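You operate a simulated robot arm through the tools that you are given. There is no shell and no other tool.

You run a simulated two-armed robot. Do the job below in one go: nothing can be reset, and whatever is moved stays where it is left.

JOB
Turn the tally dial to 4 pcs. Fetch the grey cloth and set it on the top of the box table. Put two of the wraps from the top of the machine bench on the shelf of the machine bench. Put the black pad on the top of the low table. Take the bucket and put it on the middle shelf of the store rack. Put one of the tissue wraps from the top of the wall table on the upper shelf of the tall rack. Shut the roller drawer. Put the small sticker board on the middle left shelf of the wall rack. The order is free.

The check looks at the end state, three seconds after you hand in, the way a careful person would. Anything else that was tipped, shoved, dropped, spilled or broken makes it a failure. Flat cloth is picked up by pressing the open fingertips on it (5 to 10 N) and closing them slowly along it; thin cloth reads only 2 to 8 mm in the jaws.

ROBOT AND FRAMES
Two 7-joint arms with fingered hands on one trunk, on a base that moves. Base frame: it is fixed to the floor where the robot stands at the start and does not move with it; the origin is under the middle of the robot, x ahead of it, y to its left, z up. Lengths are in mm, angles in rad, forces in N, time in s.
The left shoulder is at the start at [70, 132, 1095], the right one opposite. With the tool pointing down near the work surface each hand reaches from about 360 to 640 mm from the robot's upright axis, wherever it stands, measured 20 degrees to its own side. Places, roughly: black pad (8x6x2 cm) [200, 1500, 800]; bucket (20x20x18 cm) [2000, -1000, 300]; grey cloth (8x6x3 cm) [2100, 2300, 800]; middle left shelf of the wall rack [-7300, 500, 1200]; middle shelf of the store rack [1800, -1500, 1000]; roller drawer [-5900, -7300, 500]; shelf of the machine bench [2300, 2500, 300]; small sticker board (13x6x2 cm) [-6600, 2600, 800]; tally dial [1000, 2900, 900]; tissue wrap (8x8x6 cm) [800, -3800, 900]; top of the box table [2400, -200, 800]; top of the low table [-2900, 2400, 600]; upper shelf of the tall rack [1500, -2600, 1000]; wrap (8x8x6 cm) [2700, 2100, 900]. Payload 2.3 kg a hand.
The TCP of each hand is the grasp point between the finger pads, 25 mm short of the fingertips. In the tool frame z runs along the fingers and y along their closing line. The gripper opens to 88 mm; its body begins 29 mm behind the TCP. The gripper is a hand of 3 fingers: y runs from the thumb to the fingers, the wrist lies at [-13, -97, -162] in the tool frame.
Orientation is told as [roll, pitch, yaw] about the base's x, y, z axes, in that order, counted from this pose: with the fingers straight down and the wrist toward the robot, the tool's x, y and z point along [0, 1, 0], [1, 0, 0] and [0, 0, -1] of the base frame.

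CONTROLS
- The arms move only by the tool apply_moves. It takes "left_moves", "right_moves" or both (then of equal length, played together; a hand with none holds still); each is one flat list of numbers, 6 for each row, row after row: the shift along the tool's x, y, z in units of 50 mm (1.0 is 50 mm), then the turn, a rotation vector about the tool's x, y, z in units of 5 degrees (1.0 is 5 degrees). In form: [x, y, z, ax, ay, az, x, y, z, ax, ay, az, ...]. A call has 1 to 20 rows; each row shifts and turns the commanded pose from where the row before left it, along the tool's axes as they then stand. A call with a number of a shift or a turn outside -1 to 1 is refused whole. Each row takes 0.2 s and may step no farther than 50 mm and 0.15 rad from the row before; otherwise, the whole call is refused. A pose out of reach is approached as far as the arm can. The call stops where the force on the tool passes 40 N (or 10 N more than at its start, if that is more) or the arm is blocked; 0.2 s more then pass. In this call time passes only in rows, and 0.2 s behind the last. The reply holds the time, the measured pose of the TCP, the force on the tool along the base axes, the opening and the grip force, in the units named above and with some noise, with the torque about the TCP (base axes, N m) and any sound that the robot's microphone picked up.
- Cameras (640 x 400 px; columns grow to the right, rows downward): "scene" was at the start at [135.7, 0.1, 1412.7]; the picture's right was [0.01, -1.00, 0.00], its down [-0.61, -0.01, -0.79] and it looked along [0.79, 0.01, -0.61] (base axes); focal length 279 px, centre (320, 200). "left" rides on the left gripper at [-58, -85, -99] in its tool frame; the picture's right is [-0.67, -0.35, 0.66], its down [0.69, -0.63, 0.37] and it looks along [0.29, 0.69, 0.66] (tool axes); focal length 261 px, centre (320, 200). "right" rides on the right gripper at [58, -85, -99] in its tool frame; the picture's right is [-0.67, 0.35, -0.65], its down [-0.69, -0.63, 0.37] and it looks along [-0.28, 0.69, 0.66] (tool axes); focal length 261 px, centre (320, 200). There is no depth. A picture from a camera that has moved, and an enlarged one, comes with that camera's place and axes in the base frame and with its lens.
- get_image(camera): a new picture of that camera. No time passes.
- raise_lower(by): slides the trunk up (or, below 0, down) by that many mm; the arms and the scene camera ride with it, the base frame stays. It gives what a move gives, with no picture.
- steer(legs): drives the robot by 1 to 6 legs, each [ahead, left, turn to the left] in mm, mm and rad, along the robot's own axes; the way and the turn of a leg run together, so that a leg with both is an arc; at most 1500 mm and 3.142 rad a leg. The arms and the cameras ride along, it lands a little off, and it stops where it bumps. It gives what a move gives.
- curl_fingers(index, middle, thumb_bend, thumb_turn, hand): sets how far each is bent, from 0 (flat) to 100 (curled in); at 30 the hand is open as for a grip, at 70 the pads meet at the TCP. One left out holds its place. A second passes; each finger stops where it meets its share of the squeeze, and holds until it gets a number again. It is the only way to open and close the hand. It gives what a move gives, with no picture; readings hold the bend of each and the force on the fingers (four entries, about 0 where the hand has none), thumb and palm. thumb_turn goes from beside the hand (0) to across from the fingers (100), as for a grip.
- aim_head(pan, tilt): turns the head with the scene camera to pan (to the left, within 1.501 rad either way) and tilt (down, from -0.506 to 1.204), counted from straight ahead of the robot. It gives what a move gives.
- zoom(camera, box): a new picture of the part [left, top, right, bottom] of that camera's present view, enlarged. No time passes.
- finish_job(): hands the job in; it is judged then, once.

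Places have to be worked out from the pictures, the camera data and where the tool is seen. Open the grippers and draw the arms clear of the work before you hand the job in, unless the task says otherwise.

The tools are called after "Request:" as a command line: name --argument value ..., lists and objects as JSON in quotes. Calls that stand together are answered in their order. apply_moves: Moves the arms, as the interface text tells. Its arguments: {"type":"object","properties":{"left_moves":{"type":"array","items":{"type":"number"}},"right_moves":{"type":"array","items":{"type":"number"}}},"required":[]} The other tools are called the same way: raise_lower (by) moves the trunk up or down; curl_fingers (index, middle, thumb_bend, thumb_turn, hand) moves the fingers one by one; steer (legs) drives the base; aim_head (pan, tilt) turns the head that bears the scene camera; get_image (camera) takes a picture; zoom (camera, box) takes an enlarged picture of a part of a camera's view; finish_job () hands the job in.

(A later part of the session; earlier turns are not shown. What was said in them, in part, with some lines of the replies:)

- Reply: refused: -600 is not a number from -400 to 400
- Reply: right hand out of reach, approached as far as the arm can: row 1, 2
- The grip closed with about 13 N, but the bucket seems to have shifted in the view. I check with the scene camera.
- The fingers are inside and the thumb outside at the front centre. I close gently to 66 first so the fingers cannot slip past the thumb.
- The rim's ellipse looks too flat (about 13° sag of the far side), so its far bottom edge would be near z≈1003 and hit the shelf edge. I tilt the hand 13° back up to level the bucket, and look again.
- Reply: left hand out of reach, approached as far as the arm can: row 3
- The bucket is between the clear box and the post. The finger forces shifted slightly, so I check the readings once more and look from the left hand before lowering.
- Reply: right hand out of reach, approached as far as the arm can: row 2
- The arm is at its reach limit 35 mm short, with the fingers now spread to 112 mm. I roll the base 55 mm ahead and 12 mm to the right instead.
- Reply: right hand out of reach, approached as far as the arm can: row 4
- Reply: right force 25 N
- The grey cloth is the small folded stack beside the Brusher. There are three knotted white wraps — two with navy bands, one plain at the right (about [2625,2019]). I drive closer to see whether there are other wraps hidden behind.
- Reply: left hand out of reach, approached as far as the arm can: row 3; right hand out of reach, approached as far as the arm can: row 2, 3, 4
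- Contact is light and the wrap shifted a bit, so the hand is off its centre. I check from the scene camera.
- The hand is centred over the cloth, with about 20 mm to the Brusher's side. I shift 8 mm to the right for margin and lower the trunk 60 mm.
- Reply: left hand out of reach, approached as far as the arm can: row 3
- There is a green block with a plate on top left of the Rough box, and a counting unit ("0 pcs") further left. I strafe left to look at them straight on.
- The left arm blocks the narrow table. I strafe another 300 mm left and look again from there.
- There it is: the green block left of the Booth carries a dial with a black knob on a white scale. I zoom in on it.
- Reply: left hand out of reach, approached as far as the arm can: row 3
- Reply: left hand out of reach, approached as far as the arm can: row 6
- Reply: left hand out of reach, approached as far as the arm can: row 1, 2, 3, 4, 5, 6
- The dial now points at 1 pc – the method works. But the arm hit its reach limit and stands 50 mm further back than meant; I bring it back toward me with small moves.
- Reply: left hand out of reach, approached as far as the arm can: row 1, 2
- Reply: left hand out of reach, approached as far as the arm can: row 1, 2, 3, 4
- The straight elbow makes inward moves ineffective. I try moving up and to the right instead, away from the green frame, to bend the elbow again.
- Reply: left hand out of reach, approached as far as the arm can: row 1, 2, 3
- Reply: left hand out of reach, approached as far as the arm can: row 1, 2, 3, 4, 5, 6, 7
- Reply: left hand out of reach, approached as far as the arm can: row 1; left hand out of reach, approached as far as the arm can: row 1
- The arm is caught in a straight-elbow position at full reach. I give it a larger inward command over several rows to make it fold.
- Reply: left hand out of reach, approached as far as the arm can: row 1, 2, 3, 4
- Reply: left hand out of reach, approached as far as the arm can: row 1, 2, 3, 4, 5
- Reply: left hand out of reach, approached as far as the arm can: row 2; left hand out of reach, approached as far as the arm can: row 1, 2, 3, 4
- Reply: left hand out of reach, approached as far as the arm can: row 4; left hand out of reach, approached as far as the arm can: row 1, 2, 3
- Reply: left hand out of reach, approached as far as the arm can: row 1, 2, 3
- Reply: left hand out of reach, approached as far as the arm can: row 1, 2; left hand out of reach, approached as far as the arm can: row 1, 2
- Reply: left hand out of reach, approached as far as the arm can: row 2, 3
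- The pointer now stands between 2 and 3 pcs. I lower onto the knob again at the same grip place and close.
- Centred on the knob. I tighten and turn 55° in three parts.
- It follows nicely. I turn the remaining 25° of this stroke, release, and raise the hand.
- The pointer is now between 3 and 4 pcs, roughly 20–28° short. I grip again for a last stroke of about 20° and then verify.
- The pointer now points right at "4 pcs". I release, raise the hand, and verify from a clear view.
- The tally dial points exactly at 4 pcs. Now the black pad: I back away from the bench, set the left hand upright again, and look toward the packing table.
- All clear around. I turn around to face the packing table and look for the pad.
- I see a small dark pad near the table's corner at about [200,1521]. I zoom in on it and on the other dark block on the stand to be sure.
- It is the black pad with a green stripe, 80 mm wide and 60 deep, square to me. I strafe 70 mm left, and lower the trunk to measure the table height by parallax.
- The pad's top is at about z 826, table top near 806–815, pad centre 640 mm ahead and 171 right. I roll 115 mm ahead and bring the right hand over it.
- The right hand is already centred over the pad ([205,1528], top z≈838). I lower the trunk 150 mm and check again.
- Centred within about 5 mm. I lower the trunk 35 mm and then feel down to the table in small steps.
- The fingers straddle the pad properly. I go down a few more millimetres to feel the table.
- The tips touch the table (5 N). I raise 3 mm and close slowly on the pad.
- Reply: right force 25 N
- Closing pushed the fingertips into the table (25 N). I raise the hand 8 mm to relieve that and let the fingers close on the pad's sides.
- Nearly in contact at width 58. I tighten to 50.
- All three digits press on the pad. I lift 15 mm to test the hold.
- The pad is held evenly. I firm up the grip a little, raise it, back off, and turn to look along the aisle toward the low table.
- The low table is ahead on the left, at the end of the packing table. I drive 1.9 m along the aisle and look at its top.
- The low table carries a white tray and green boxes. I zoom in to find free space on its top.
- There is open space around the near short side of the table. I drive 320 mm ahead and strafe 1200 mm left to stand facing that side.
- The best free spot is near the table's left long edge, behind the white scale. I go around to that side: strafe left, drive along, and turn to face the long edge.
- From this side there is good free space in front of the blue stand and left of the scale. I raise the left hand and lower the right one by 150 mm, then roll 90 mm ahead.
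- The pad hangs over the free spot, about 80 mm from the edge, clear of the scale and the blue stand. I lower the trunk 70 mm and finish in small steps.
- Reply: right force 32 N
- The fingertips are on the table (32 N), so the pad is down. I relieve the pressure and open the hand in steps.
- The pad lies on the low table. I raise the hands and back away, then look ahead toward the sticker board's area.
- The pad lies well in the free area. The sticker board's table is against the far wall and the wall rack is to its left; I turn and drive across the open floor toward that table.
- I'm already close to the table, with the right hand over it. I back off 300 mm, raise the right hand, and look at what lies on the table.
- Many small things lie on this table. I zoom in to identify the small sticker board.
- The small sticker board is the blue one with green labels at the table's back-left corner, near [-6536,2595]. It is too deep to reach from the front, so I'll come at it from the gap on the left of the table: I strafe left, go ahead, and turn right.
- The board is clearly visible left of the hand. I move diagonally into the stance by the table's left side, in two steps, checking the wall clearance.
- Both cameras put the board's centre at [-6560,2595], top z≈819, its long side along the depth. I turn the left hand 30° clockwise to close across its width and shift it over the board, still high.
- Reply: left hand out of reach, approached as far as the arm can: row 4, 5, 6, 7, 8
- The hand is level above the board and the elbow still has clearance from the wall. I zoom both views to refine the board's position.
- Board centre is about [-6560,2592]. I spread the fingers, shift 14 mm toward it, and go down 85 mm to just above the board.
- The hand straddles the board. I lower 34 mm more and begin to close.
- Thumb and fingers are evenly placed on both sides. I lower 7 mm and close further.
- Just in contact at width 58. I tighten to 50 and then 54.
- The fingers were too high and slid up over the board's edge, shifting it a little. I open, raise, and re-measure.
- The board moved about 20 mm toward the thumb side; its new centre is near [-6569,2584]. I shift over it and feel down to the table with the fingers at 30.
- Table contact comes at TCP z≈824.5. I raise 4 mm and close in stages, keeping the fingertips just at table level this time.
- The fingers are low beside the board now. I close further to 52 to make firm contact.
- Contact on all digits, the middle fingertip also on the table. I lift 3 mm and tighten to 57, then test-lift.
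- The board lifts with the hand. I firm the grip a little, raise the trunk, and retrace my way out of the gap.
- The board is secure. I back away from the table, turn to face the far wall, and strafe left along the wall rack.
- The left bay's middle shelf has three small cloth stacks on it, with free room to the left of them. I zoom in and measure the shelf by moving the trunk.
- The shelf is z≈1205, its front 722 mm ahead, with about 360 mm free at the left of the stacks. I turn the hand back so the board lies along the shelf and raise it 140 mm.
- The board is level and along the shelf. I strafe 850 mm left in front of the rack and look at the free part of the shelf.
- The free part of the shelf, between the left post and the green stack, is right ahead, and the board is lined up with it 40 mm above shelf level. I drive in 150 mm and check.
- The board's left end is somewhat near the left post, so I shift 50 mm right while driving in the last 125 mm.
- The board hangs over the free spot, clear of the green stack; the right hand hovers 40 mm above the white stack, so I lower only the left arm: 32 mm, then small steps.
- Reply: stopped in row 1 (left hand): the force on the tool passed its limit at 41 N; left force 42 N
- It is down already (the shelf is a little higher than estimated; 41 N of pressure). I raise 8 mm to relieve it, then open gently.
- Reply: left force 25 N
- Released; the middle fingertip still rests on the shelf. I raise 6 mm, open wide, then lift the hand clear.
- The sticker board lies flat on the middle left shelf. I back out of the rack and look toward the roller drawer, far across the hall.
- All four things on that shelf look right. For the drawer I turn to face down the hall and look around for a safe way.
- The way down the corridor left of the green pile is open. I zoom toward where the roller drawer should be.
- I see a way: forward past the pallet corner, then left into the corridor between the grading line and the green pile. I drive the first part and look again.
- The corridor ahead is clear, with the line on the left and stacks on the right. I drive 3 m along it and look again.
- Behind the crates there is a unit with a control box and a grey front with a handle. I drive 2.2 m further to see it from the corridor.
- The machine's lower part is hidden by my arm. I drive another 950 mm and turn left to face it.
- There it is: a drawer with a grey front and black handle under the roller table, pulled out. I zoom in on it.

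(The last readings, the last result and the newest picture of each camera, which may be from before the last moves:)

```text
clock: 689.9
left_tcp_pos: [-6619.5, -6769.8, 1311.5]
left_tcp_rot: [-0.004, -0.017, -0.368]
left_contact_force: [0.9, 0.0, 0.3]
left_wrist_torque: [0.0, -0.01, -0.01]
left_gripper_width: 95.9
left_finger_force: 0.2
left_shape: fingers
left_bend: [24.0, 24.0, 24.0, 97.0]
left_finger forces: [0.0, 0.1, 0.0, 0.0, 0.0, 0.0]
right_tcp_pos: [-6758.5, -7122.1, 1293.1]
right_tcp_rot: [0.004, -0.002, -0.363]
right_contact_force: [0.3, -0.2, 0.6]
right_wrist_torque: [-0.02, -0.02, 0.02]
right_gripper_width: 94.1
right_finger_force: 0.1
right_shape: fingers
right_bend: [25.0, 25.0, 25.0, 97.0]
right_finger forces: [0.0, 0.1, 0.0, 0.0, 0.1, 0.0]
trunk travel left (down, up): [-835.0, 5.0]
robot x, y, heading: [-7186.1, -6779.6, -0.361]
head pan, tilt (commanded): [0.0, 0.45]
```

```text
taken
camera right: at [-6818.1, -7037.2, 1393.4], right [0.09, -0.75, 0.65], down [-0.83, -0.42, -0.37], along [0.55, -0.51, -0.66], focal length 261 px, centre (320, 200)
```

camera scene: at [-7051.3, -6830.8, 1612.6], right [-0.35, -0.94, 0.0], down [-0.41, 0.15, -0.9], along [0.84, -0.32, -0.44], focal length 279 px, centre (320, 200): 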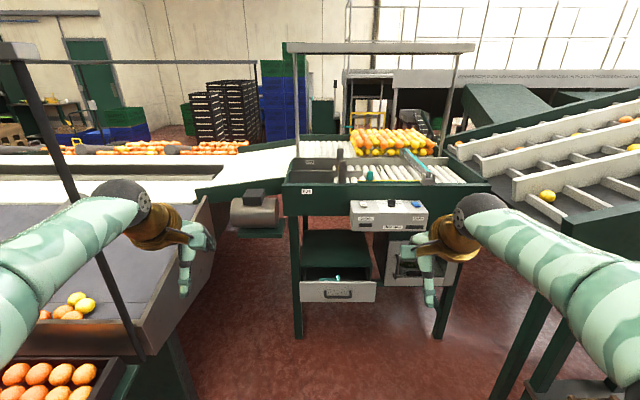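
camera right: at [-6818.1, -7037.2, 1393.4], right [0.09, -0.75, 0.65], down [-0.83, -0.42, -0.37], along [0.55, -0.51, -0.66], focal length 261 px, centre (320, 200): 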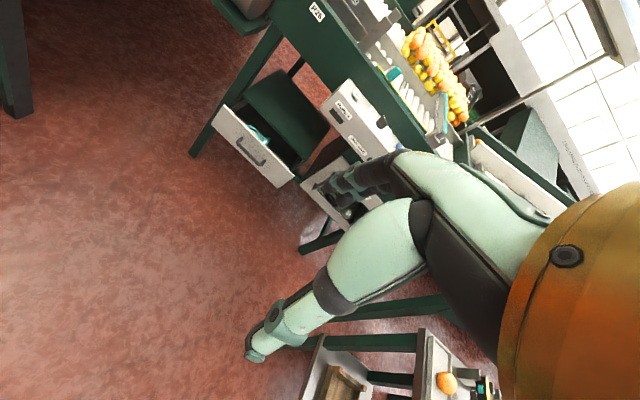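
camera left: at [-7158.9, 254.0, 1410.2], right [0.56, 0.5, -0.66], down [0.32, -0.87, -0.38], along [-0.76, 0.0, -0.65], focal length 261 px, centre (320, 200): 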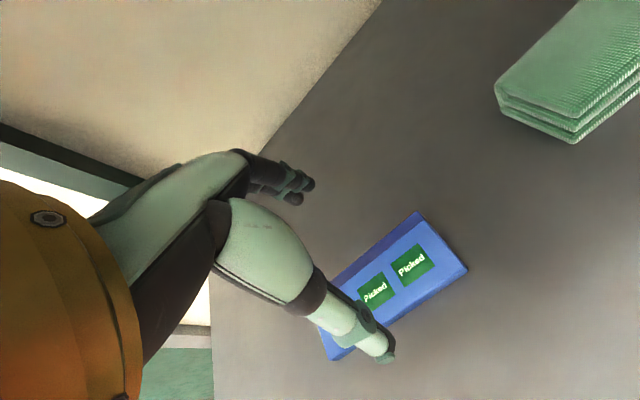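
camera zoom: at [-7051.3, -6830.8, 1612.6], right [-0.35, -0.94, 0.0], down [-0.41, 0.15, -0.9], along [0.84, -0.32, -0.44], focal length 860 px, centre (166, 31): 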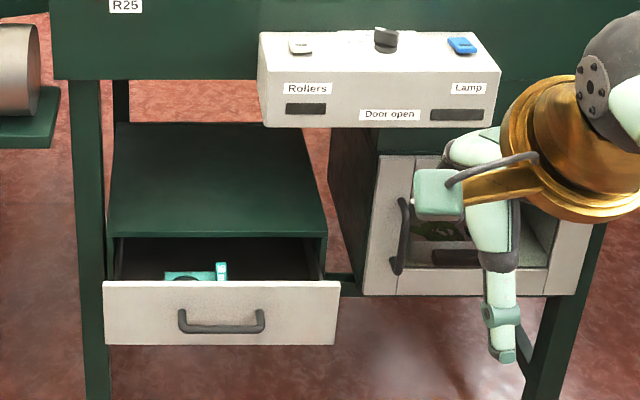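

The drawer front (about 410 mm wide, z 426–573) is roughly 1.29 m ahead and stands out by about 90 mm. I make a fist of the right hand to push it, lower the trunk, and look again.

Request:
curl_fingers --hand "right" --index 95 --middle 95 --thumb_bend 60

Request:
raise_lower --by -400

Request:
raise_lower --by -270

Request:
aim_head --pan 0.0 --tilt 0.25

Request:
get_image --camera "scene"

Request:
zoom --camera "scene" --box '[240, 130, 440, 260]'

```text
clock: 690.9
left_tcp_pos: [-6620.2, -6768.7, 1311.5]
left_tcp_rot: [-0.004, -0.019, -0.368]
left_contact_force: [0.6, 0.2, 0.6]
left_wrist_torque: [-0.08, 0.01, 0.02]
left_gripper_width: 96.1
left_finger_force: 0.0
left_shape: fingers
left_bend: [24.0, 24.0, 24.0, 97.0]
left_finger forces: [0.0, 0.1, 0.0, 0.1, 0.0, 0.0]
right_tcp_pos: [-6757.9, -7122.8, 1293.4]
right_tcp_rot: [0.005, 0.001, -0.363]
right_contact_force: [-0.7, 0.0, 0.2]
right_wrist_torque: [0.0, 0.01, 0.0]
right_gripper_width: 31.7
right_finger_force: 0.1
right_shape: fingers
right_bend: [95.0, 95.0, 60.0, 100.0]
right_finger forces: [0.1, 0.0, 0.1, 0.1, 0.0, 0.0]
trunk travel left (down, up): [-835.0, 5.0]
robot x, y, heading: [-7183.0, -6780.3, -0.36]
head pan, tilt (commanded): [0.0, 0.45]
```

```text
clock: 694.7
left_tcp_pos: [-6620.7, -6768.5, 912.1]
left_tcp_rot: [-0.004, -0.017, -0.37]
left_contact_force: [0.7, 0.1, -0.1]
left_wrist_torque: [0.02, -0.01, -0.01]
left_gripper_width: 95.8
left_finger_force: 0.1
left_shape: fingers
left_bend: [24.0, 24.0, 24.0, 97.0]
left_finger forces: [0.1, 0.0, 0.0, 0.0, 0.1, 0.1]
right_tcp_pos: [-6759.5, -7122.9, 893.4]
right_tcp_rot: [0.003, -0.001, -0.363]
right_contact_force: [-0.5, 0.7, 0.1]
right_wrist_torque: [0.01, 0.02, -0.03]
right_gripper_width: 31.8
right_finger_force: 0.0
right_shape: fingers
right_bend: [95.0, 95.0, 60.0, 100.0]
right_finger forces: [0.1, 0.1, 0.1, 0.0, 0.1, 0.0]
trunk travel left (down, up): [-435.0, 405.0]
robot x, y, heading: [-7183.9, -6783.6, -0.361]
head pan, tilt (commanded): [0.0, 0.45]
```

```text
clock: 697.5
left_tcp_pos: [-6620.0, -6768.9, 641.8]
left_tcp_rot: [-0.004, -0.017, -0.368]
left_contact_force: [0.5, -0.8, 0.6]
left_wrist_torque: [0.01, 0.0, 0.02]
left_gripper_width: 96.0
left_finger_force: 0.0
left_shape: fingers
left_bend: [24.0, 24.0, 24.0, 97.0]
left_finger forces: [0.0, 0.1, 0.1, 0.0, 0.1, 0.0]
right_tcp_pos: [-6759.6, -7122.3, 623.7]
right_tcp_rot: [0.004, 0.001, -0.363]
right_contact_force: [0.0, -0.2, 0.3]
right_wrist_torque: [0.01, -0.02, -0.03]
right_gripper_width: 31.8
right_finger_force: 0.1
right_shape: fingers
right_bend: [95.0, 95.0, 60.0, 100.0]
right_finger forces: [0.1, 0.0, 0.0, 0.0, 0.0, 0.0]
trunk travel left (down, up): [-165.0, 675.0]
robot x, y, heading: [-7185.6, -6779.3, -0.361]
head pan, tilt (commanded): [0.0, 0.45]
```

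```text
clock: 698.2
left_tcp_pos: [-6619.8, -6768.3, 641.8]
left_tcp_rot: [-0.006, -0.016, -0.369]
left_contact_force: [0.2, -0.3, 0.5]
left_wrist_torque: [0.0, 0.02, 0.0]
left_gripper_width: 96.2
left_finger_force: 0.1
left_shape: fingers
left_bend: [24.0, 24.0, 24.0, 97.0]
left_finger forces: [0.0, 0.1, 0.1, 0.1, 0.0, 0.0]
right_tcp_pos: [-6758.6, -7122.7, 623.0]
right_tcp_rot: [0.005, 0.001, -0.364]
right_contact_force: [1.0, -0.5, 0.2]
right_wrist_torque: [0.01, 0.0, 0.01]
right_gripper_width: 31.5
right_finger_force: 0.1
right_shape: fingers
right_bend: [95.0, 95.0, 60.0, 100.0]
right_finger forces: [0.0, 0.0, 0.0, 0.0, 0.1, 0.0]
trunk travel left (down, up): [-165.0, 675.0]
robot x, y, heading: [-7186.1, -6777.8, -0.363]
head pan, tilt (commanded): [0.0, 0.25]
```

```text
taken
camera scene: at [-7050.1, -6831.4, 961.1], right [-0.35, -0.94, 0.0], down [-0.23, 0.09, -0.97], along [0.91, -0.34, -0.25], focal length 279 px, centre (320, 200)
```

scene: 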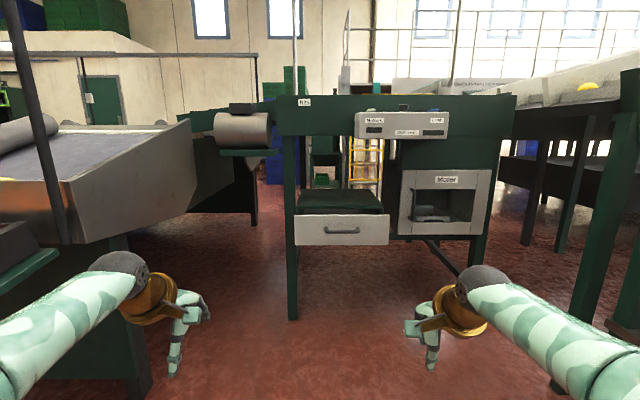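

```text
3.08 times, centred on (340, 195) of scene
camera zoom: at [-7050.1, -6831.4, 961.1], right [-0.35, -0.94, 0.0], down [-0.23, 0.09, -0.97], along [0.91, -0.34, -0.25], focal length 860 px, centre (258, 215)
```

zoom: 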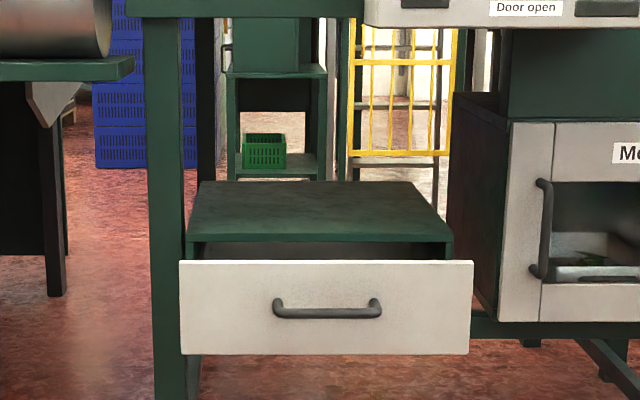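

Measured from two heights: drawer front at 1243 mm ahead, z 482–615, centre 91 mm right; it stands out about 126 mm. I lower a bit more, draw the right fist back, and drive toward the drawer.

Request:
raise_lower --by -140

Request:
apply_moves --right_moves '[0, -0.85, 0, 0, 0, 0, 0, -0.85, 0, 0, 0, 0]' --left_moves '[0, -0.85, 0, 0, 0, 0, 0, -0.85, 0, 0, 0, 0]'

Request:
steer --legs '[[0, 79, 0], [600, 0, 0]]'

Request:
aim_head --pan -0.15 --tilt 0.5

Request:
get_image --camera "scene"

Request:
get_image --camera "right"

```text
clock: 699.9
left_tcp_pos: [-6620.7, -6768.1, 500.9]
left_tcp_rot: [-0.005, -0.016, -0.368]
left_contact_force: [-0.2, 0.2, -0.2]
left_wrist_torque: [0.01, 0.01, 0.02]
left_gripper_width: 96.0
left_finger_force: 0.0
left_shape: fingers
left_bend: [24.0, 24.0, 24.0, 97.0]
left_finger forces: [0.0, 0.0, 0.1, 0.1, 0.0, 0.1]
right_tcp_pos: [-6759.2, -7122.8, 483.5]
right_tcp_rot: [0.004, 0.0, -0.363]
right_contact_force: [-0.3, 0.5, -0.4]
right_wrist_torque: [-0.04, 0.01, 0.01]
right_gripper_width: 31.7
right_finger_force: 0.1
right_shape: fingers
right_bend: [95.0, 95.0, 60.0, 100.0]
right_finger forces: [0.1, 0.2, 0.0, 0.0, 0.0, 0.0]
trunk travel left (down, up): [-25.0, 815.0]
robot x, y, heading: [-7181.3, -6779.9, -0.359]
head pan, tilt (commanded): [0.0, 0.25]
```

```text
clock: 700.5
left_tcp_pos: [-6697.7, -6740.1, 496.1]
left_tcp_rot: [-0.005, -0.002, -0.37]
left_contact_force: [0.2, -0.2, -0.1]
left_wrist_torque: [0.05, 0.02, -0.01]
left_gripper_width: 95.9
left_finger_force: 0.1
left_shape: fingers
left_bend: [24.0, 24.0, 24.0, 97.0]
left_finger forces: [0.0, 0.0, 0.1, 0.0, 0.0, 0.0]
left hand out of reach, approached as far as the arm can: row 2
right_tcp_pos: [-6837.3, -7093.6, 480.6]
right_tcp_rot: [0.006, 0.015, -0.36]
right_contact_force: [0.2, 0.0, -0.5]
right_wrist_torque: [-0.01, 0.01, 0.0]
right_gripper_width: 31.8
right_finger_force: 0.0
right_shape: fingers
right_bend: [95.0, 95.0, 60.0, 100.0]
right_finger forces: [0.0, 0.1, 0.0, 0.0, 0.1, 0.0]
right hand out of reach, approached as far as the arm can: row 2
trunk travel left (down, up): [-25.0, 815.0]
robot x, y, heading: [-7184.3, -6779.6, -0.361]
head pan, tilt (commanded): [0.0, 0.25]
```

```text
clock: 704.5
left_tcp_pos: [-6108.9, -6874.4, 497.5]
left_tcp_rot: [-0.005, -0.001, -0.366]
left_contact_force: [-0.1, -0.1, 0.2]
left_wrist_torque: [0.04, -0.01, -0.04]
left_gripper_width: 96.2
left_finger_force: 0.0
left_shape: fingers
left_bend: [24.0, 24.0, 24.0, 97.0]
left_finger forces: [0.0, 0.1, 0.0, 0.0, 0.0, 0.0]
right_tcp_pos: [-6246.5, -7229.4, 481.7]
right_tcp_rot: [0.006, 0.018, -0.357]
right_contact_force: [0.7, -0.6, 0.5]
right_wrist_torque: [-0.02, 0.0, -0.01]
right_gripper_width: 31.5
right_finger_force: 0.1
right_shape: fingers
right_bend: [95.0, 95.0, 60.0, 100.0]
right_finger forces: [0.0, 0.1, 0.0, 0.1, 0.0, 0.1]
trunk travel left (down, up): [-25.0, 815.0]
robot x, y, heading: [-6595.0, -6915.9, -0.36]
head pan, tilt (commanded): [0.0, 0.25]
```

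```text
clock: 705.3
left_tcp_pos: [-6108.1, -6875.1, 497.3]
left_tcp_rot: [-0.006, -0.002, -0.367]
left_contact_force: [0.0, 0.0, -0.4]
left_wrist_torque: [-0.02, -0.03, -0.01]
left_gripper_width: 96.1
left_finger_force: 0.0
left_shape: fingers
left_bend: [24.0, 24.0, 24.0, 97.0]
left_finger forces: [0.1, 0.0, 0.0, 0.0, 0.0, 0.0]
right_tcp_pos: [-6245.6, -7229.4, 482.2]
right_tcp_rot: [0.005, 0.019, -0.358]
right_contact_force: [-0.9, -0.3, 0.3]
right_wrist_torque: [-0.01, 0.01, 0.04]
right_gripper_width: 31.8
right_finger_force: 0.1
right_shape: fingers
right_bend: [95.0, 95.0, 60.0, 100.0]
right_finger forces: [0.0, 0.1, 0.0, 0.0, 0.0, 0.0]
trunk travel left (down, up): [-25.0, 815.0]
robot x, y, heading: [-6599.8, -6918.6, -0.359]
head pan, tilt (commanded): [-0.15, 0.499]
```

```text
taken
camera scene: at [-6469.4, -6979.7, 798.1], right [-0.49, -0.87, 0.0], down [-0.42, 0.23, -0.88], along [0.77, -0.43, -0.48], focal length 279 px, centre (320, 200)
```

scene: 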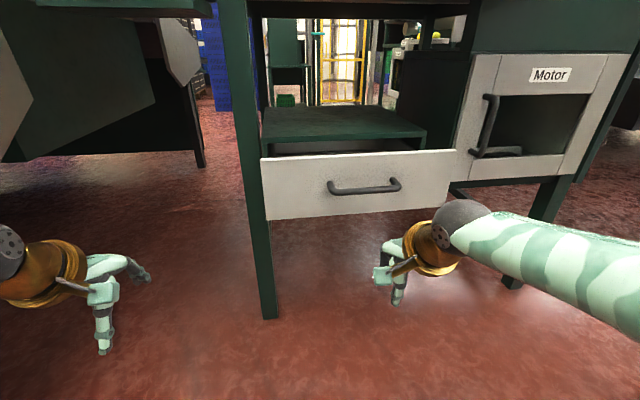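

```text
taken
camera right: at [-6304.4, -7145.0, 582.5], right [0.1, -0.76, 0.65], down [-0.83, -0.42, -0.36], along [0.54, -0.5, -0.67], focal length 261 px, centre (320, 200)
```

right: 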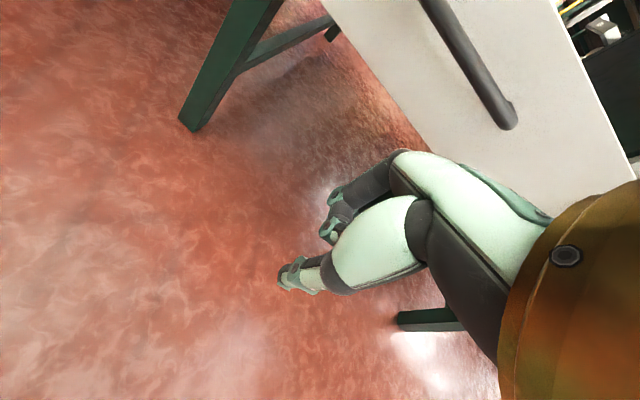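

The fist is lined up with the drawer's middle (both at 169 mm right), about 150 mm away. I drive 95 mm closer and check.

Request:
steer --legs '[[95, 0, 0]]'

Request:
get_image --camera "scene"

Request:
get_image --camera "right"

```text
clock: 706.4
left_tcp_pos: [-6019.8, -6909.0, 496.4]
left_tcp_rot: [-0.006, 0.001, -0.367]
left_contact_force: [0.0, -0.3, 0.5]
left_wrist_torque: [-0.02, 0.01, 0.03]
left_gripper_width: 95.8
left_finger_force: 0.1
left_shape: fingers
left_bend: [24.0, 24.0, 24.0, 97.0]
left_finger forces: [0.0, 0.1, 0.0, 0.0, 0.0, 0.0]
right_tcp_pos: [-6156.8, -7262.6, 479.8]
right_tcp_rot: [0.006, 0.017, -0.357]
right_contact_force: [0.4, 1.0, -0.1]
right_wrist_torque: [-0.01, -0.01, 0.01]
right_gripper_width: 31.8
right_finger_force: 0.1
right_shape: fingers
right_bend: [95.0, 95.0, 60.0, 100.0]
right_finger forces: [0.1, 0.1, 0.1, 0.0, 0.1, 0.2]
trunk travel left (down, up): [-25.0, 815.0]
robot x, y, heading: [-6508.8, -6951.8, -0.359]
head pan, tilt (commanded): [-0.15, 0.499]
```

```text
taken
camera scene: at [-6380.1, -7013.2, 798.1], right [-0.49, -0.87, 0.0], down [-0.42, 0.23, -0.88], along [0.77, -0.43, -0.48], focal length 279 px, centre (320, 200)
```

scene: 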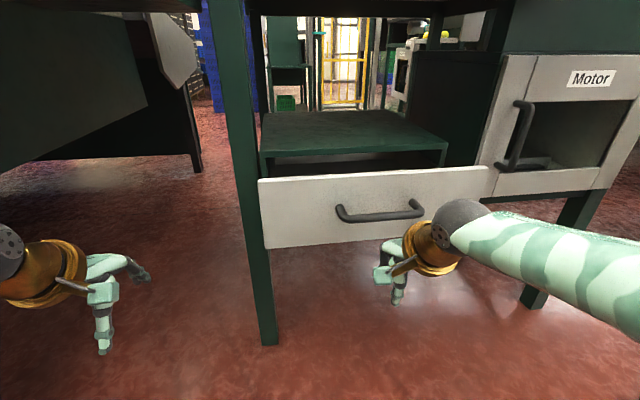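

```text
taken
camera right: at [-6215.2, -7178.6, 582.5], right [0.1, -0.76, 0.65], down [-0.83, -0.42, -0.36], along [0.54, -0.5, -0.67], focal length 261 px, centre (320, 200)
```

right: 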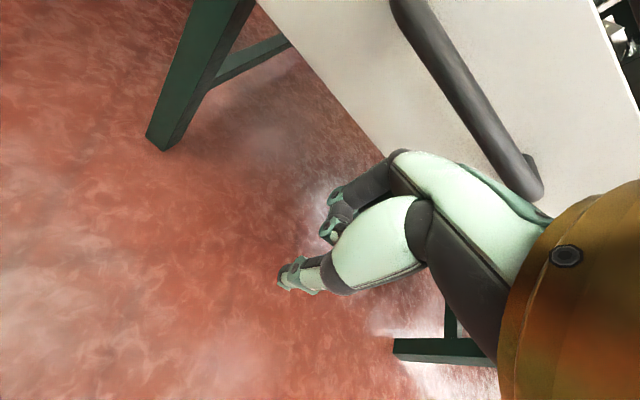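

Fist and drawer are aligned. I push forward 50 mm with the arm and watch the force.

Request:
apply_moves --right_moves '[0, 0.5, 0, 0, 0, 0, 0, 0.5, 0, 0, 0, 0]'

Request:
apply_moves --right_moves '[0, 0.5, 0, 0, 0, 0, 0, 0.5, 0, 0, 0, 0]'

Request:
get_image --camera "scene"

```text
clock: 707.0
left_tcp_pos: [-6018.4, -6909.3, 497.1]
left_tcp_rot: [-0.005, 0.0, -0.367]
left_contact_force: [0.5, 0.4, -0.3]
left_wrist_torque: [0.03, 0.0, -0.06]
left_gripper_width: 96.0
left_finger_force: 0.1
left_shape: fingers
left_bend: [24.0, 24.0, 24.0, 97.0]
left_finger forces: [0.0, 0.0, 0.1, 0.1, 0.0, 0.0]
right_tcp_pos: [-6110.4, -7280.9, 479.8]
right_tcp_rot: [0.006, 0.018, -0.357]
right_contact_force: [0.3, 0.9, 0.6]
right_wrist_torque: [0.0, 0.0, 0.0]
right_gripper_width: 32.1
right_finger_force: 0.1
right_shape: fingers
right_bend: [95.0, 95.0, 60.0, 100.0]
right_finger forces: [0.0, 0.0, 0.0, 0.0, 0.1, 0.0]
trunk travel left (down, up): [-25.0, 815.0]
robot x, y, heading: [-6505.9, -6950.9, -0.359]
head pan, tilt (commanded): [-0.15, 0.499]
```

```text
clock: 707.6
left_tcp_pos: [-6019.0, -6908.9, 497.2]
left_tcp_rot: [-0.005, -0.001, -0.366]
left_contact_force: [0.0, -0.2, 0.2]
left_wrist_torque: [0.0, -0.03, 0.02]
left_gripper_width: 96.1
left_finger_force: 0.0
left_shape: fingers
left_bend: [24.0, 24.0, 24.0, 97.0]
left_finger forces: [0.0, 0.1, 0.1, 0.0, 0.0, 0.0]
right_tcp_pos: [-6063.3, -7299.0, 477.9]
right_tcp_rot: [0.007, 0.017, -0.359]
right_contact_force: [0.4, -0.4, 0.0]
right_wrist_torque: [0.0, 0.0, 0.03]
right_gripper_width: 32.0
right_finger_force: 0.1
right_shape: fingers
right_bend: [95.0, 95.0, 60.0, 100.0]
right_finger forces: [0.0, 0.0, 0.0, 0.0, 0.1, 0.1]
trunk travel left (down, up): [-25.0, 815.0]
robot x, y, heading: [-6507.6, -6948.9, -0.356]
head pan, tilt (commanded): [-0.15, 0.499]
```

```text
taken
camera scene: at [-6380.0, -7013.2, 798.1], right [-0.49, -0.87, 0.0], down [-0.42, 0.23, -0.88], along [0.77, -0.43, -0.48], focal length 279 px, centre (320, 200)
```

scene: 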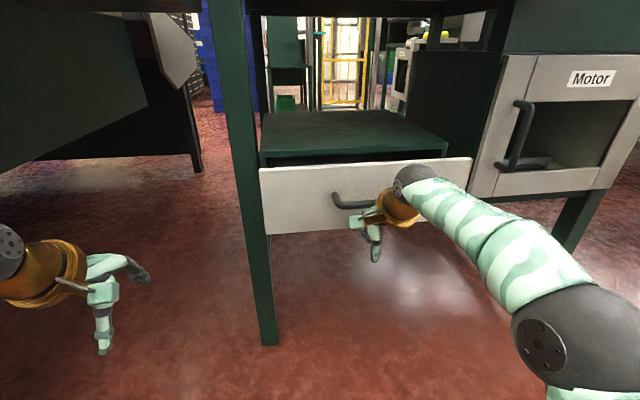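

The drawer is sliding in with hardly any force. I keep pushing another 50 mm.

Request:
apply_moves --right_moves '[0, 0.5, 0, 0, 0, 0, 0, 0.4, 0, 0, 0, 0]'

Request:
get_image --camera "scene"

Request:
zoom --camera "scene" --box '[230, 90, 480, 260]'

```text
clock: 708.2
left_tcp_pos: [-6019.7, -6908.2, 496.2]
left_tcp_rot: [-0.004, -0.002, -0.366]
left_contact_force: [0.5, 0.1, 0.6]
left_wrist_torque: [0.0, -0.01, -0.01]
left_gripper_width: 96.1
left_finger_force: 0.1
left_shape: fingers
left_bend: [24.0, 24.0, 24.0, 97.0]
left_finger forces: [0.0, 0.1, 0.0, 0.0, 0.0, 0.1]
right_tcp_pos: [-6032.1, -7309.0, 475.9]
right_tcp_rot: [0.005, 0.023, -0.356]
right_contact_force: [-1.0, 0.6, -2.5]
right_wrist_torque: [-0.07, -0.06, 0.0]
right_gripper_width: 31.8
right_finger_force: 1.7
right_shape: fingers
right_bend: [95.0, 95.0, 60.0, 100.0]
right_finger forces: [0.0, 0.1, 0.1, 0.1, 0.0, 2.6]
right hand out of reach, approached as far as the arm can: row 2
trunk travel left (down, up): [-25.0, 815.0]
robot x, y, heading: [-6504.9, -6953.1, -0.359]
head pan, tilt (commanded): [-0.15, 0.499]
```

```text
taken
camera scene: at [-6379.8, -7013.3, 798.0], right [-0.49, -0.87, 0.0], down [-0.42, 0.23, -0.88], along [0.77, -0.43, -0.48], focal length 279 px, centre (320, 200)
```

scene: 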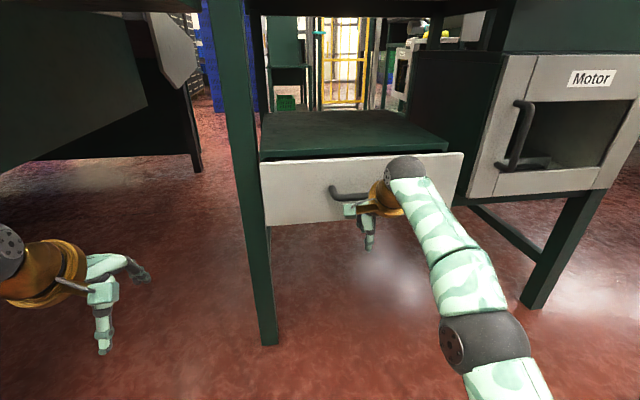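

```text
2.35 times, centred on (355, 175) of scene
camera zoom: at [-6379.8, -7013.3, 798.0], right [-0.49, -0.87, 0.0], down [-0.42, 0.23, -0.88], along [0.77, -0.43, -0.48], focal length 658 px, centre (238, 259)
```

zoom: 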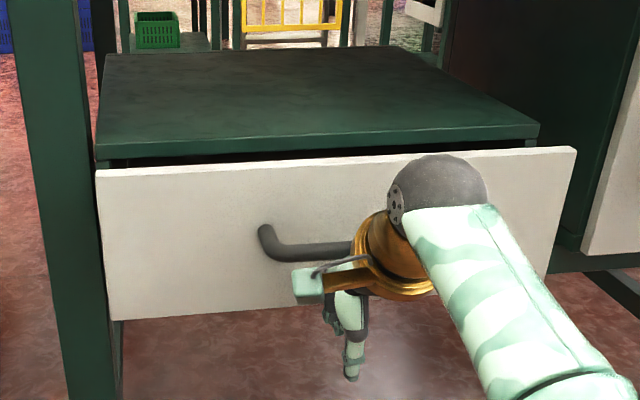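

Nearly shut; the arm is at its reach limit. I roll the base 35 mm forward to push the drawer home.

Request:
steer --legs '[[35, 0, 0]]'

Request:
zoom --camera "scene" --box '[230, 90, 480, 260]'

```text
clock: 709.1
left_tcp_pos: [-5986.4, -6919.9, 495.6]
left_tcp_rot: [-0.004, -0.001, -0.367]
left_contact_force: [0.0, 0.2, 0.9]
left_wrist_torque: [-0.01, -0.02, 0.03]
left_gripper_width: 95.7
left_finger_force: 0.0
left_shape: fingers
left_bend: [24.0, 24.0, 24.0, 97.0]
left_finger forces: [0.0, 0.1, 0.1, 0.1, 0.0, 0.0]
right_tcp_pos: [-5998.7, -7323.3, 479.1]
right_tcp_rot: [0.006, 0.016, -0.357]
right_contact_force: [-0.6, 0.5, -0.5]
right_wrist_torque: [-0.01, 0.0, -0.04]
right_gripper_width: 31.6
right_finger_force: 0.0
right_shape: fingers
right_bend: [95.0, 95.0, 60.0, 100.0]
right_finger forces: [0.1, 0.0, 0.0, 0.1, 0.1, 0.1]
trunk travel left (down, up): [-25.0, 815.0]
robot x, y, heading: [-6473.0, -6967.0, -0.357]
head pan, tilt (commanded): [-0.15, 0.499]
```

```text
2.35 times, centred on (355, 175) of scene
camera zoom: at [-6347.5, -7025.5, 798.1], right [-0.49, -0.87, 0.0], down [-0.42, 0.23, -0.88], along [0.77, -0.43, -0.48], focal length 658 px, centre (238, 259)
```

zoom: 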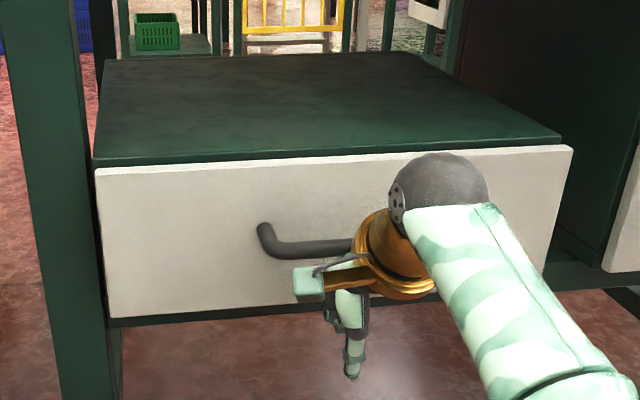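

Only a narrow gap is left. I roll 12 mm more and check for the end stop.

Request:
steer --legs '[[12, 0, 0]]'

Request:
zoom --camera "scene" --box '[230, 90, 480, 260]'

```text
clock: 709.8
left_tcp_pos: [-5975.7, -6926.9, 495.4]
left_tcp_rot: [-0.005, 0.002, -0.366]
left_contact_force: [-0.8, -0.7, 0.3]
left_wrist_torque: [0.03, 0.0, 0.01]
left_gripper_width: 95.8
left_finger_force: 0.1
left_shape: fingers
left_bend: [24.0, 24.0, 24.0, 97.0]
left_finger forces: [0.0, 0.1, 0.0, 0.0, 0.1, 0.0]
right_tcp_pos: [-5986.3, -7327.4, 476.0]
right_tcp_rot: [0.007, 0.022, -0.356]
right_contact_force: [-1.3, 0.6, -10.3]
right_wrist_torque: [0.0, -0.11, 0.0]
right_gripper_width: 31.7
right_finger_force: 4.8
right_shape: fingers
right_bend: [95.0, 95.0, 60.0, 100.0]
right_finger forces: [0.0, 0.1, 0.0, 0.1, 0.1, 9.7]
trunk travel left (down, up): [-25.0, 815.0]
robot x, y, heading: [-6464.8, -6965.0, -0.361]
head pan, tilt (commanded): [-0.15, 0.499]
```

```text
2.35 times, centred on (355, 175) of scene
camera zoom: at [-6334.7, -7030.9, 797.6], right [-0.49, -0.87, 0.0], down [-0.42, 0.23, -0.88], along [0.77, -0.43, -0.48], focal length 658 px, centre (238, 259)
```

zoom: 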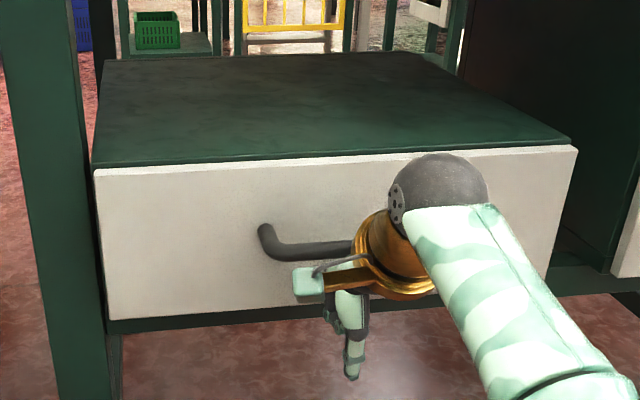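

I zoom closely on the drawer's top edge to see whether a gap remains.

Request:
zoom --camera "scene" --box '[255, 130, 355, 195]'

Request:
zoom --camera "scene" --box '[390, 120, 490, 185]'

```text
6.15 times, centred on (305, 162) of scene
camera zoom: at [-6334.7, -7030.9, 797.6], right [-0.49, -0.87, 0.0], down [-0.42, 0.23, -0.88], along [0.77, -0.43, -0.48], focal length 1720 px, centre (412, 431)
```

zoom: 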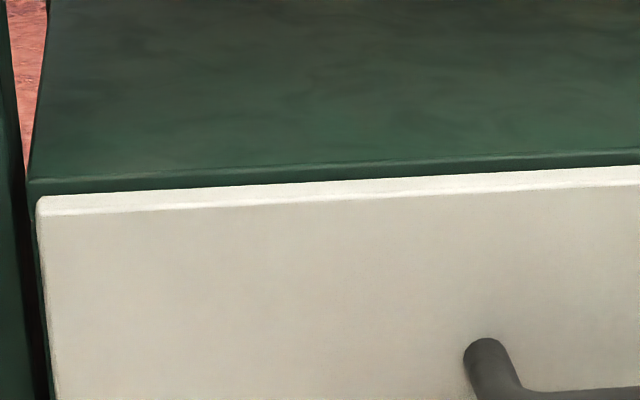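

```text
6.15 times, centred on (440, 152) of scene
camera zoom: at [-6334.7, -7030.9, 797.6], right [-0.49, -0.87, 0.0], down [-0.42, 0.23, -0.88], along [0.77, -0.43, -0.48], focal length 1720 px, centre (-418, 492)
```

zoom: 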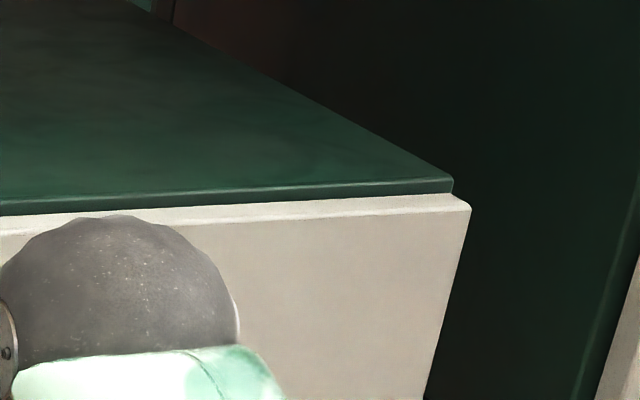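

It looks flush. To be sure it's at the stop, I push 8 mm more and watch the force.

Request:
steer --legs '[[8, 0, 0]]'

Request:
zoom --camera "scene" --box '[255, 130, 355, 195]'

Request:
zoom --camera "scene" --box '[390, 120, 490, 185]'

```text
clock: 710.7
left_tcp_pos: [-5968.2, -6929.6, 497.3]
left_tcp_rot: [-0.005, 0.002, -0.37]
left_contact_force: [0.3, 0.5, 0.3]
left_wrist_torque: [0.01, -0.01, -0.02]
left_gripper_width: 96.0
left_finger_force: 0.0
left_shape: fingers
left_bend: [24.0, 24.0, 24.0, 97.0]
left_finger forces: [0.0, 0.0, 0.1, 0.0, 0.1, 0.0]
right_tcp_pos: [-5984.1, -7329.3, 473.8]
right_tcp_rot: [0.005, 0.04, -0.359]
right_contact_force: [-2.0, -0.5, -3.7]
right_wrist_torque: [0.03, -0.14, 0.0]
right_gripper_width: 31.9
right_finger_force: 2.1
right_shape: fingers
right_bend: [95.0, 95.0, 60.0, 100.0]
right_finger forces: [0.0, 0.0, 0.0, 0.0, 0.1, 3.6]
trunk travel left (down, up): [-25.0, 815.0]
robot x, y, heading: [-6453.8, -6971.1, -0.358]
head pan, tilt (commanded): [-0.15, 0.499]
stopped in leg 1: the force on the tool passed its limit at 53 N (the readings are from after the stop); the commanded pose is now the measured one
```

```text
6.15 times, centred on (305, 162) of scene
camera zoom: at [-6329.0, -7033.1, 798.1], right [-0.49, -0.87, 0.0], down [-0.42, 0.23, -0.88], along [0.77, -0.43, -0.48], focal length 1720 px, centre (412, 431)
```

zoom: 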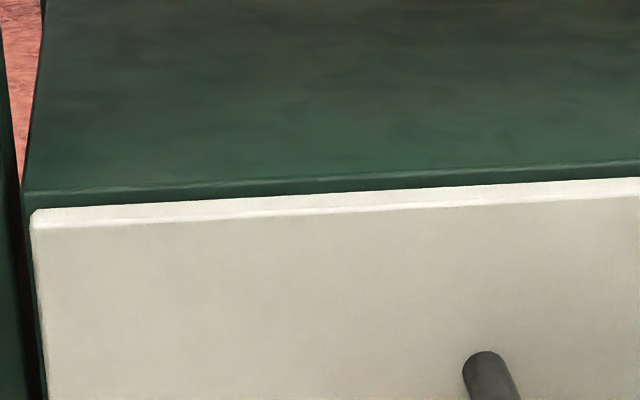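

```text
6.15 times, centred on (440, 152) of scene
camera zoom: at [-6329.0, -7033.1, 798.1], right [-0.49, -0.87, 0.0], down [-0.42, 0.23, -0.88], along [0.77, -0.43, -0.48], focal length 1720 px, centre (-418, 492)
```

zoom: 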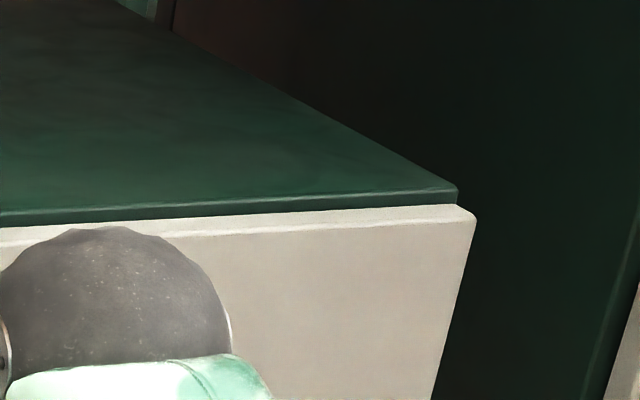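

The force spiked to 53 N at the end stop: the drawer is shut. I draw the hand straight back in small steps, checking that the handle isn't caught.

Request:
apply_moves --right_moves '[0, -0.3, 0, 0, 0, 0]'

Request:
zoom --camera "scene" --box '[230, 90, 480, 260]'

Request:
get_image --camera "right"

```text
clock: 711.1
left_tcp_pos: [-5967.3, -6929.8, 497.3]
left_tcp_rot: [-0.008, -0.001, -0.371]
left_contact_force: [0.3, -0.1, -0.1]
left_wrist_torque: [-0.02, -0.02, -0.02]
left_gripper_width: 96.0
left_finger_force: 0.0
left_shape: fingers
left_bend: [24.0, 24.0, 24.0, 97.0]
left_finger forces: [0.0, 0.0, 0.1, 0.1, 0.0, 0.1]
right_tcp_pos: [-5995.7, -7323.8, 474.8]
right_tcp_rot: [0.006, 0.034, -0.357]
right_contact_force: [-0.1, -0.3, -0.7]
right_wrist_torque: [-0.02, 0.02, 0.01]
right_gripper_width: 32.2
right_finger_force: 0.0
right_shape: fingers
right_bend: [95.0, 95.0, 60.0, 100.0]
right_finger forces: [0.1, 0.1, 0.1, 0.0, 0.0, 0.1]
trunk travel left (down, up): [-25.0, 815.0]
robot x, y, heading: [-6452.5, -6971.5, -0.364]
head pan, tilt (commanded): [-0.15, 0.499]
```

```text
2.35 times, centred on (355, 175) of scene
camera zoom: at [-6329.2, -7032.7, 798.1], right [-0.49, -0.87, 0.0], down [-0.42, 0.23, -0.88], along [0.77, -0.43, -0.48], focal length 658 px, centre (238, 259)
```

zoom: 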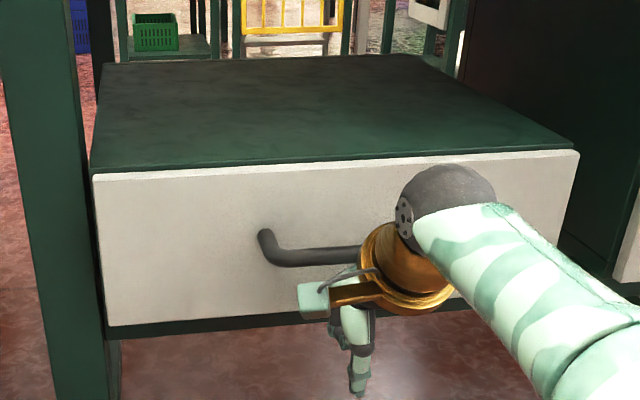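

```text
taken
camera right: at [-6053.2, -7240.5, 577.6], right [0.11, -0.76, 0.64], down [-0.84, -0.41, -0.35], along [0.53, -0.5, -0.69], focal length 261 px, centre (320, 200)
```

right: 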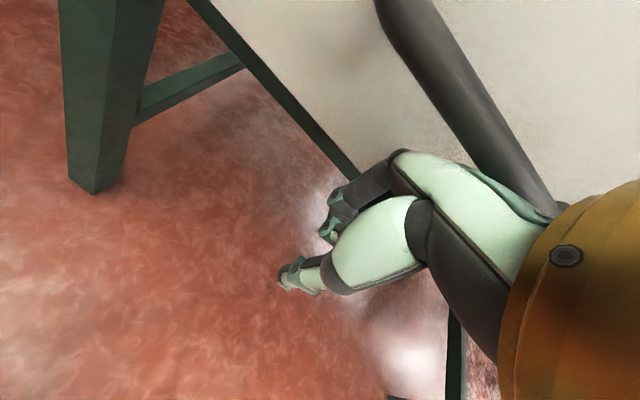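

The hand comes away freely and the drawer stays shut. I back the base off, first 60 mm, then further, and check the drawer.

Request:
steer --legs '[[-60, 0, 0]]'

Request:
steer --legs '[[-500, 0, 0]]'

Request:
aim_head --pan 0.0 --tilt 0.3

Request:
get_image --camera "scene"

Request:
zoom --camera "scene" --box '[240, 120, 440, 260]'

```text
clock: 712.1
left_tcp_pos: [-6024.8, -6907.6, 497.5]
left_tcp_rot: [-0.005, -0.002, -0.371]
left_contact_force: [-0.8, 0.2, -0.4]
left_wrist_torque: [-0.01, 0.01, -0.03]
left_gripper_width: 96.0
left_finger_force: 0.2
left_shape: fingers
left_bend: [24.0, 24.0, 24.0, 97.0]
left_finger forces: [0.0, 0.0, 0.1, 0.0, 0.0, 0.0]
right_tcp_pos: [-6052.8, -7302.8, 474.2]
right_tcp_rot: [0.006, 0.038, -0.357]
right_contact_force: [-0.5, 0.4, 0.0]
right_wrist_torque: [-0.01, 0.0, 0.02]
right_gripper_width: 31.9
right_finger_force: 0.0
right_shape: fingers
right_bend: [95.0, 95.0, 60.0, 100.0]
right_finger forces: [0.1, 0.0, 0.1, 0.1, 0.0, 0.1]
trunk travel left (down, up): [-25.0, 815.0]
robot x, y, heading: [-6509.1, -6947.2, -0.36]
head pan, tilt (commanded): [-0.15, 0.499]
```

```text
clock: 715.0
left_tcp_pos: [-6490.5, -6730.5, 496.8]
left_tcp_rot: [-0.005, -0.001, -0.367]
left_contact_force: [0.5, -1.0, -0.1]
left_wrist_torque: [-0.01, 0.0, -0.01]
left_gripper_width: 96.1
left_finger_force: 0.1
left_shape: fingers
left_bend: [24.0, 24.0, 24.0, 97.0]
left_finger forces: [0.0, 0.1, 0.1, 0.0, 0.0, 0.0]
right_tcp_pos: [-6519.6, -7126.4, 474.2]
right_tcp_rot: [0.006, 0.038, -0.358]
right_contact_force: [0.8, 0.2, 1.0]
right_wrist_torque: [0.01, -0.01, 0.01]
right_gripper_width: 32.0
right_finger_force: 0.0
right_shape: fingers
right_bend: [95.0, 95.0, 60.0, 100.0]
right_finger forces: [0.0, 0.1, 0.0, 0.0, 0.0, 0.0]
trunk travel left (down, up): [-25.0, 815.0]
robot x, y, heading: [-6976.1, -6770.9, -0.359]
head pan, tilt (commanded): [-0.15, 0.499]
```

```text
clock: 715.8
left_tcp_pos: [-6491.6, -6732.7, 497.1]
left_tcp_rot: [-0.007, 0.001, -0.369]
left_contact_force: [0.3, -0.3, 0.5]
left_wrist_torque: [0.01, 0.01, 0.01]
left_gripper_width: 96.1
left_finger_force: 0.0
left_shape: fingers
left_bend: [24.0, 24.0, 24.0, 97.0]
left_finger forces: [0.0, 0.0, 0.0, 0.0, 0.0, 0.0]
right_tcp_pos: [-6518.4, -7126.5, 473.6]
right_tcp_rot: [0.004, 0.036, -0.358]
right_contact_force: [-1.0, -0.4, 0.0]
right_wrist_torque: [0.04, 0.0, -0.04]
right_gripper_width: 31.7
right_finger_force: 0.1
right_shape: fingers
right_bend: [95.0, 95.0, 60.0, 100.0]
right_finger forces: [0.1, 0.1, 0.0, 0.0, 0.0, 0.0]
trunk travel left (down, up): [-25.0, 815.0]
robot x, y, heading: [-6976.6, -6771.9, -0.359]
head pan, tilt (commanded): [0.0, 0.3]
```

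```text
taken
camera scene: at [-6843.6, -6824.1, 816.4], right [-0.35, -0.94, 0.0], down [-0.28, 0.1, -0.95], along [0.89, -0.34, -0.3], focal length 279 px, centre (320, 200)
```

scene: 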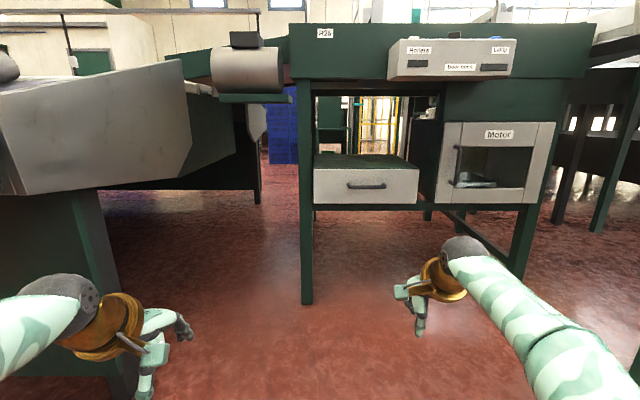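

```text
2.86 times, centred on (340, 190) of scene
camera zoom: at [-6843.6, -6824.1, 816.4], right [-0.35, -0.94, 0.0], down [-0.28, 0.1, -0.95], along [0.89, -0.34, -0.3], focal length 798 px, centre (263, 229)
```

zoom: 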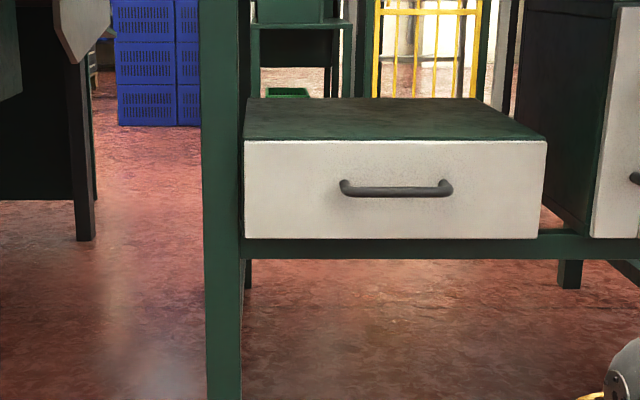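

The roller drawer is flush and shut. I open the right hand and draw both arms up a little, clear of everything, before handing in.

Request:
curl_fingers --hand "right" --index 30 --middle 30 --thumb_bend 30

Request:
curl_fingers --hand "left" --index 30 --middle 30 --thumb_bend 30

Request:
raise_lower --by 300

Request:
get_image --camera "scene"

```text
clock: 716.8
left_tcp_pos: [-6490.0, -6730.9, 498.0]
left_tcp_rot: [-0.008, 0.0, -0.37]
left_contact_force: [-0.1, 0.1, 0.9]
left_wrist_torque: [0.0, 0.05, -0.03]
left_gripper_width: 96.2
left_finger_force: 0.1
left_shape: fingers
left_bend: [24.0, 24.0, 24.0, 97.0]
left_finger forces: [0.0, 0.0, 0.1, 0.1, 0.0, 0.0]
right_tcp_pos: [-6519.2, -7125.3, 474.5]
right_tcp_rot: [0.004, 0.036, -0.358]
right_contact_force: [-0.2, -0.5, 0.4]
right_wrist_torque: [0.01, -0.02, 0.0]
right_gripper_width: 84.5
right_finger_force: 0.1
right_shape: fingers
right_bend: [30.0, 30.0, 30.0, 98.0]
right_finger forces: [0.0, 0.1, 0.0, 0.0, 0.0, 0.0]
trunk travel left (down, up): [-25.0, 815.0]
robot x, y, heading: [-6978.4, -6774.7, -0.355]
head pan, tilt (commanded): [0.0, 0.3]
```

```text
clock: 717.8
left_tcp_pos: [-6489.8, -6731.2, 496.8]
left_tcp_rot: [-0.007, 0.0, -0.367]
left_contact_force: [0.4, -0.2, 0.1]
left_wrist_torque: [0.0, -0.01, 0.01]
left_gripper_width: 85.3
left_finger_force: 0.1
left_shape: fingers
left_bend: [30.0, 30.0, 30.0, 97.0]
left_finger forces: [0.0, 0.0, 0.0, 0.1, 0.1, 0.0]
right_tcp_pos: [-6517.8, -7126.8, 474.4]
right_tcp_rot: [0.006, 0.036, -0.357]
right_contact_force: [-0.6, 0.2, 0.2]
right_wrist_torque: [-0.01, 0.0, 0.02]
right_gripper_width: 84.4
right_finger_force: 0.2
right_shape: fingers
right_bend: [30.0, 30.0, 30.0, 98.0]
right_finger forces: [0.0, 0.1, 0.0, 0.0, 0.0, 0.1]
trunk travel left (down, up): [-25.0, 815.0]
robot x, y, heading: [-6978.0, -6773.2, -0.36]
head pan, tilt (commanded): [0.0, 0.3]
```

```text
clock: 720.8
left_tcp_pos: [-6490.5, -6731.6, 796.7]
left_tcp_rot: [-0.008, 0.001, -0.37]
left_contact_force: [-1.1, 0.8, 0.8]
left_wrist_torque: [-0.02, 0.0, -0.05]
left_gripper_width: 85.4
left_finger_force: 0.2
left_shape: fingers
left_bend: [30.0, 30.0, 30.0, 97.0]
left_finger forces: [0.0, 0.0, 0.1, 0.0, 0.0, 0.1]
right_tcp_pos: [-6518.2, -7127.4, 774.6]
right_tcp_rot: [0.004, 0.036, -0.359]
right_contact_force: [0.6, 0.0, 0.4]
right_wrist_torque: [-0.02, 0.04, 0.02]
right_gripper_width: 84.3
right_finger_force: 0.0
right_shape: fingers
right_bend: [30.0, 30.0, 30.0, 98.0]
right_finger forces: [0.1, 0.1, 0.1, 0.1, 0.0, 0.0]
trunk travel left (down, up): [-325.0, 515.0]
robot x, y, heading: [-6981.6, -6770.8, -0.36]
head pan, tilt (commanded): [0.0, 0.3]
```

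```text
taken
camera scene: at [-6843.4, -6824.1, 1116.4], right [-0.35, -0.94, 0.0], down [-0.28, 0.1, -0.96], along [0.89, -0.34, -0.3], focal length 279 px, centre (320, 200)
```

scene: 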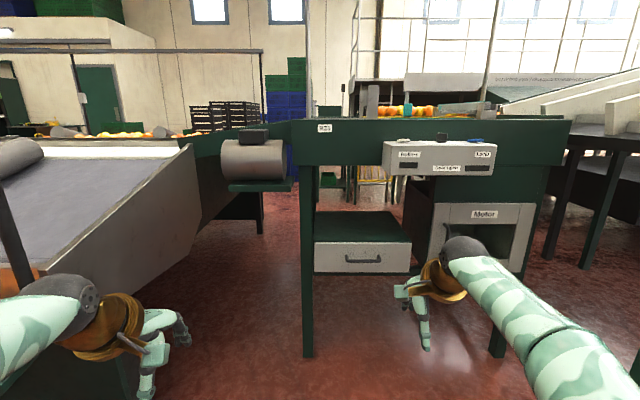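

All eight parts are done and both hands are open and clear. I hand the job in.

Request:
finish_job

```text
The job is handed in.
```

I did all eight parts and handed the job in. I saw no result of the check. After placing each item I looked at it once from close by. I did not go back for a second look at the earlier ones.

| Part | How I left it |
|---|---|
| Tally dial | Pointer on 4 pcs |
| Grey cloth | On the box table, to the right of the Day 5 box |
| Wraps | Two on the machine bench shelf: the plain one and one with a navy band |
| Black pad | On the low table, in front of the blue stand |
| Bucket | On the middle shelf of the store rack, at the right end |
| Tissue wrap | One on the upper shelf of the tall rack |
| Roller drawer | Pushed to its end stop and shut |
| Sticker board | On the middle left shelf of the wall rack, left of the cloth stacks |

- **Wraps:** the machine bench top held only three wraps that I could see: one plain, and two with navy bands. I took "the wraps" to mean all three. If only plain wraps count, the banded one on the shelf is wrong.
- **Slips while handling:** the bucket slid sideways on its shelf at the first grip, and the sticker board shifted about 20 mm on its table. Both are the items that were to be moved.
- **Left arm:** it locked straight for a while near the dial and swung over the tables beside it. I felt no contact force and saw nothing moved.
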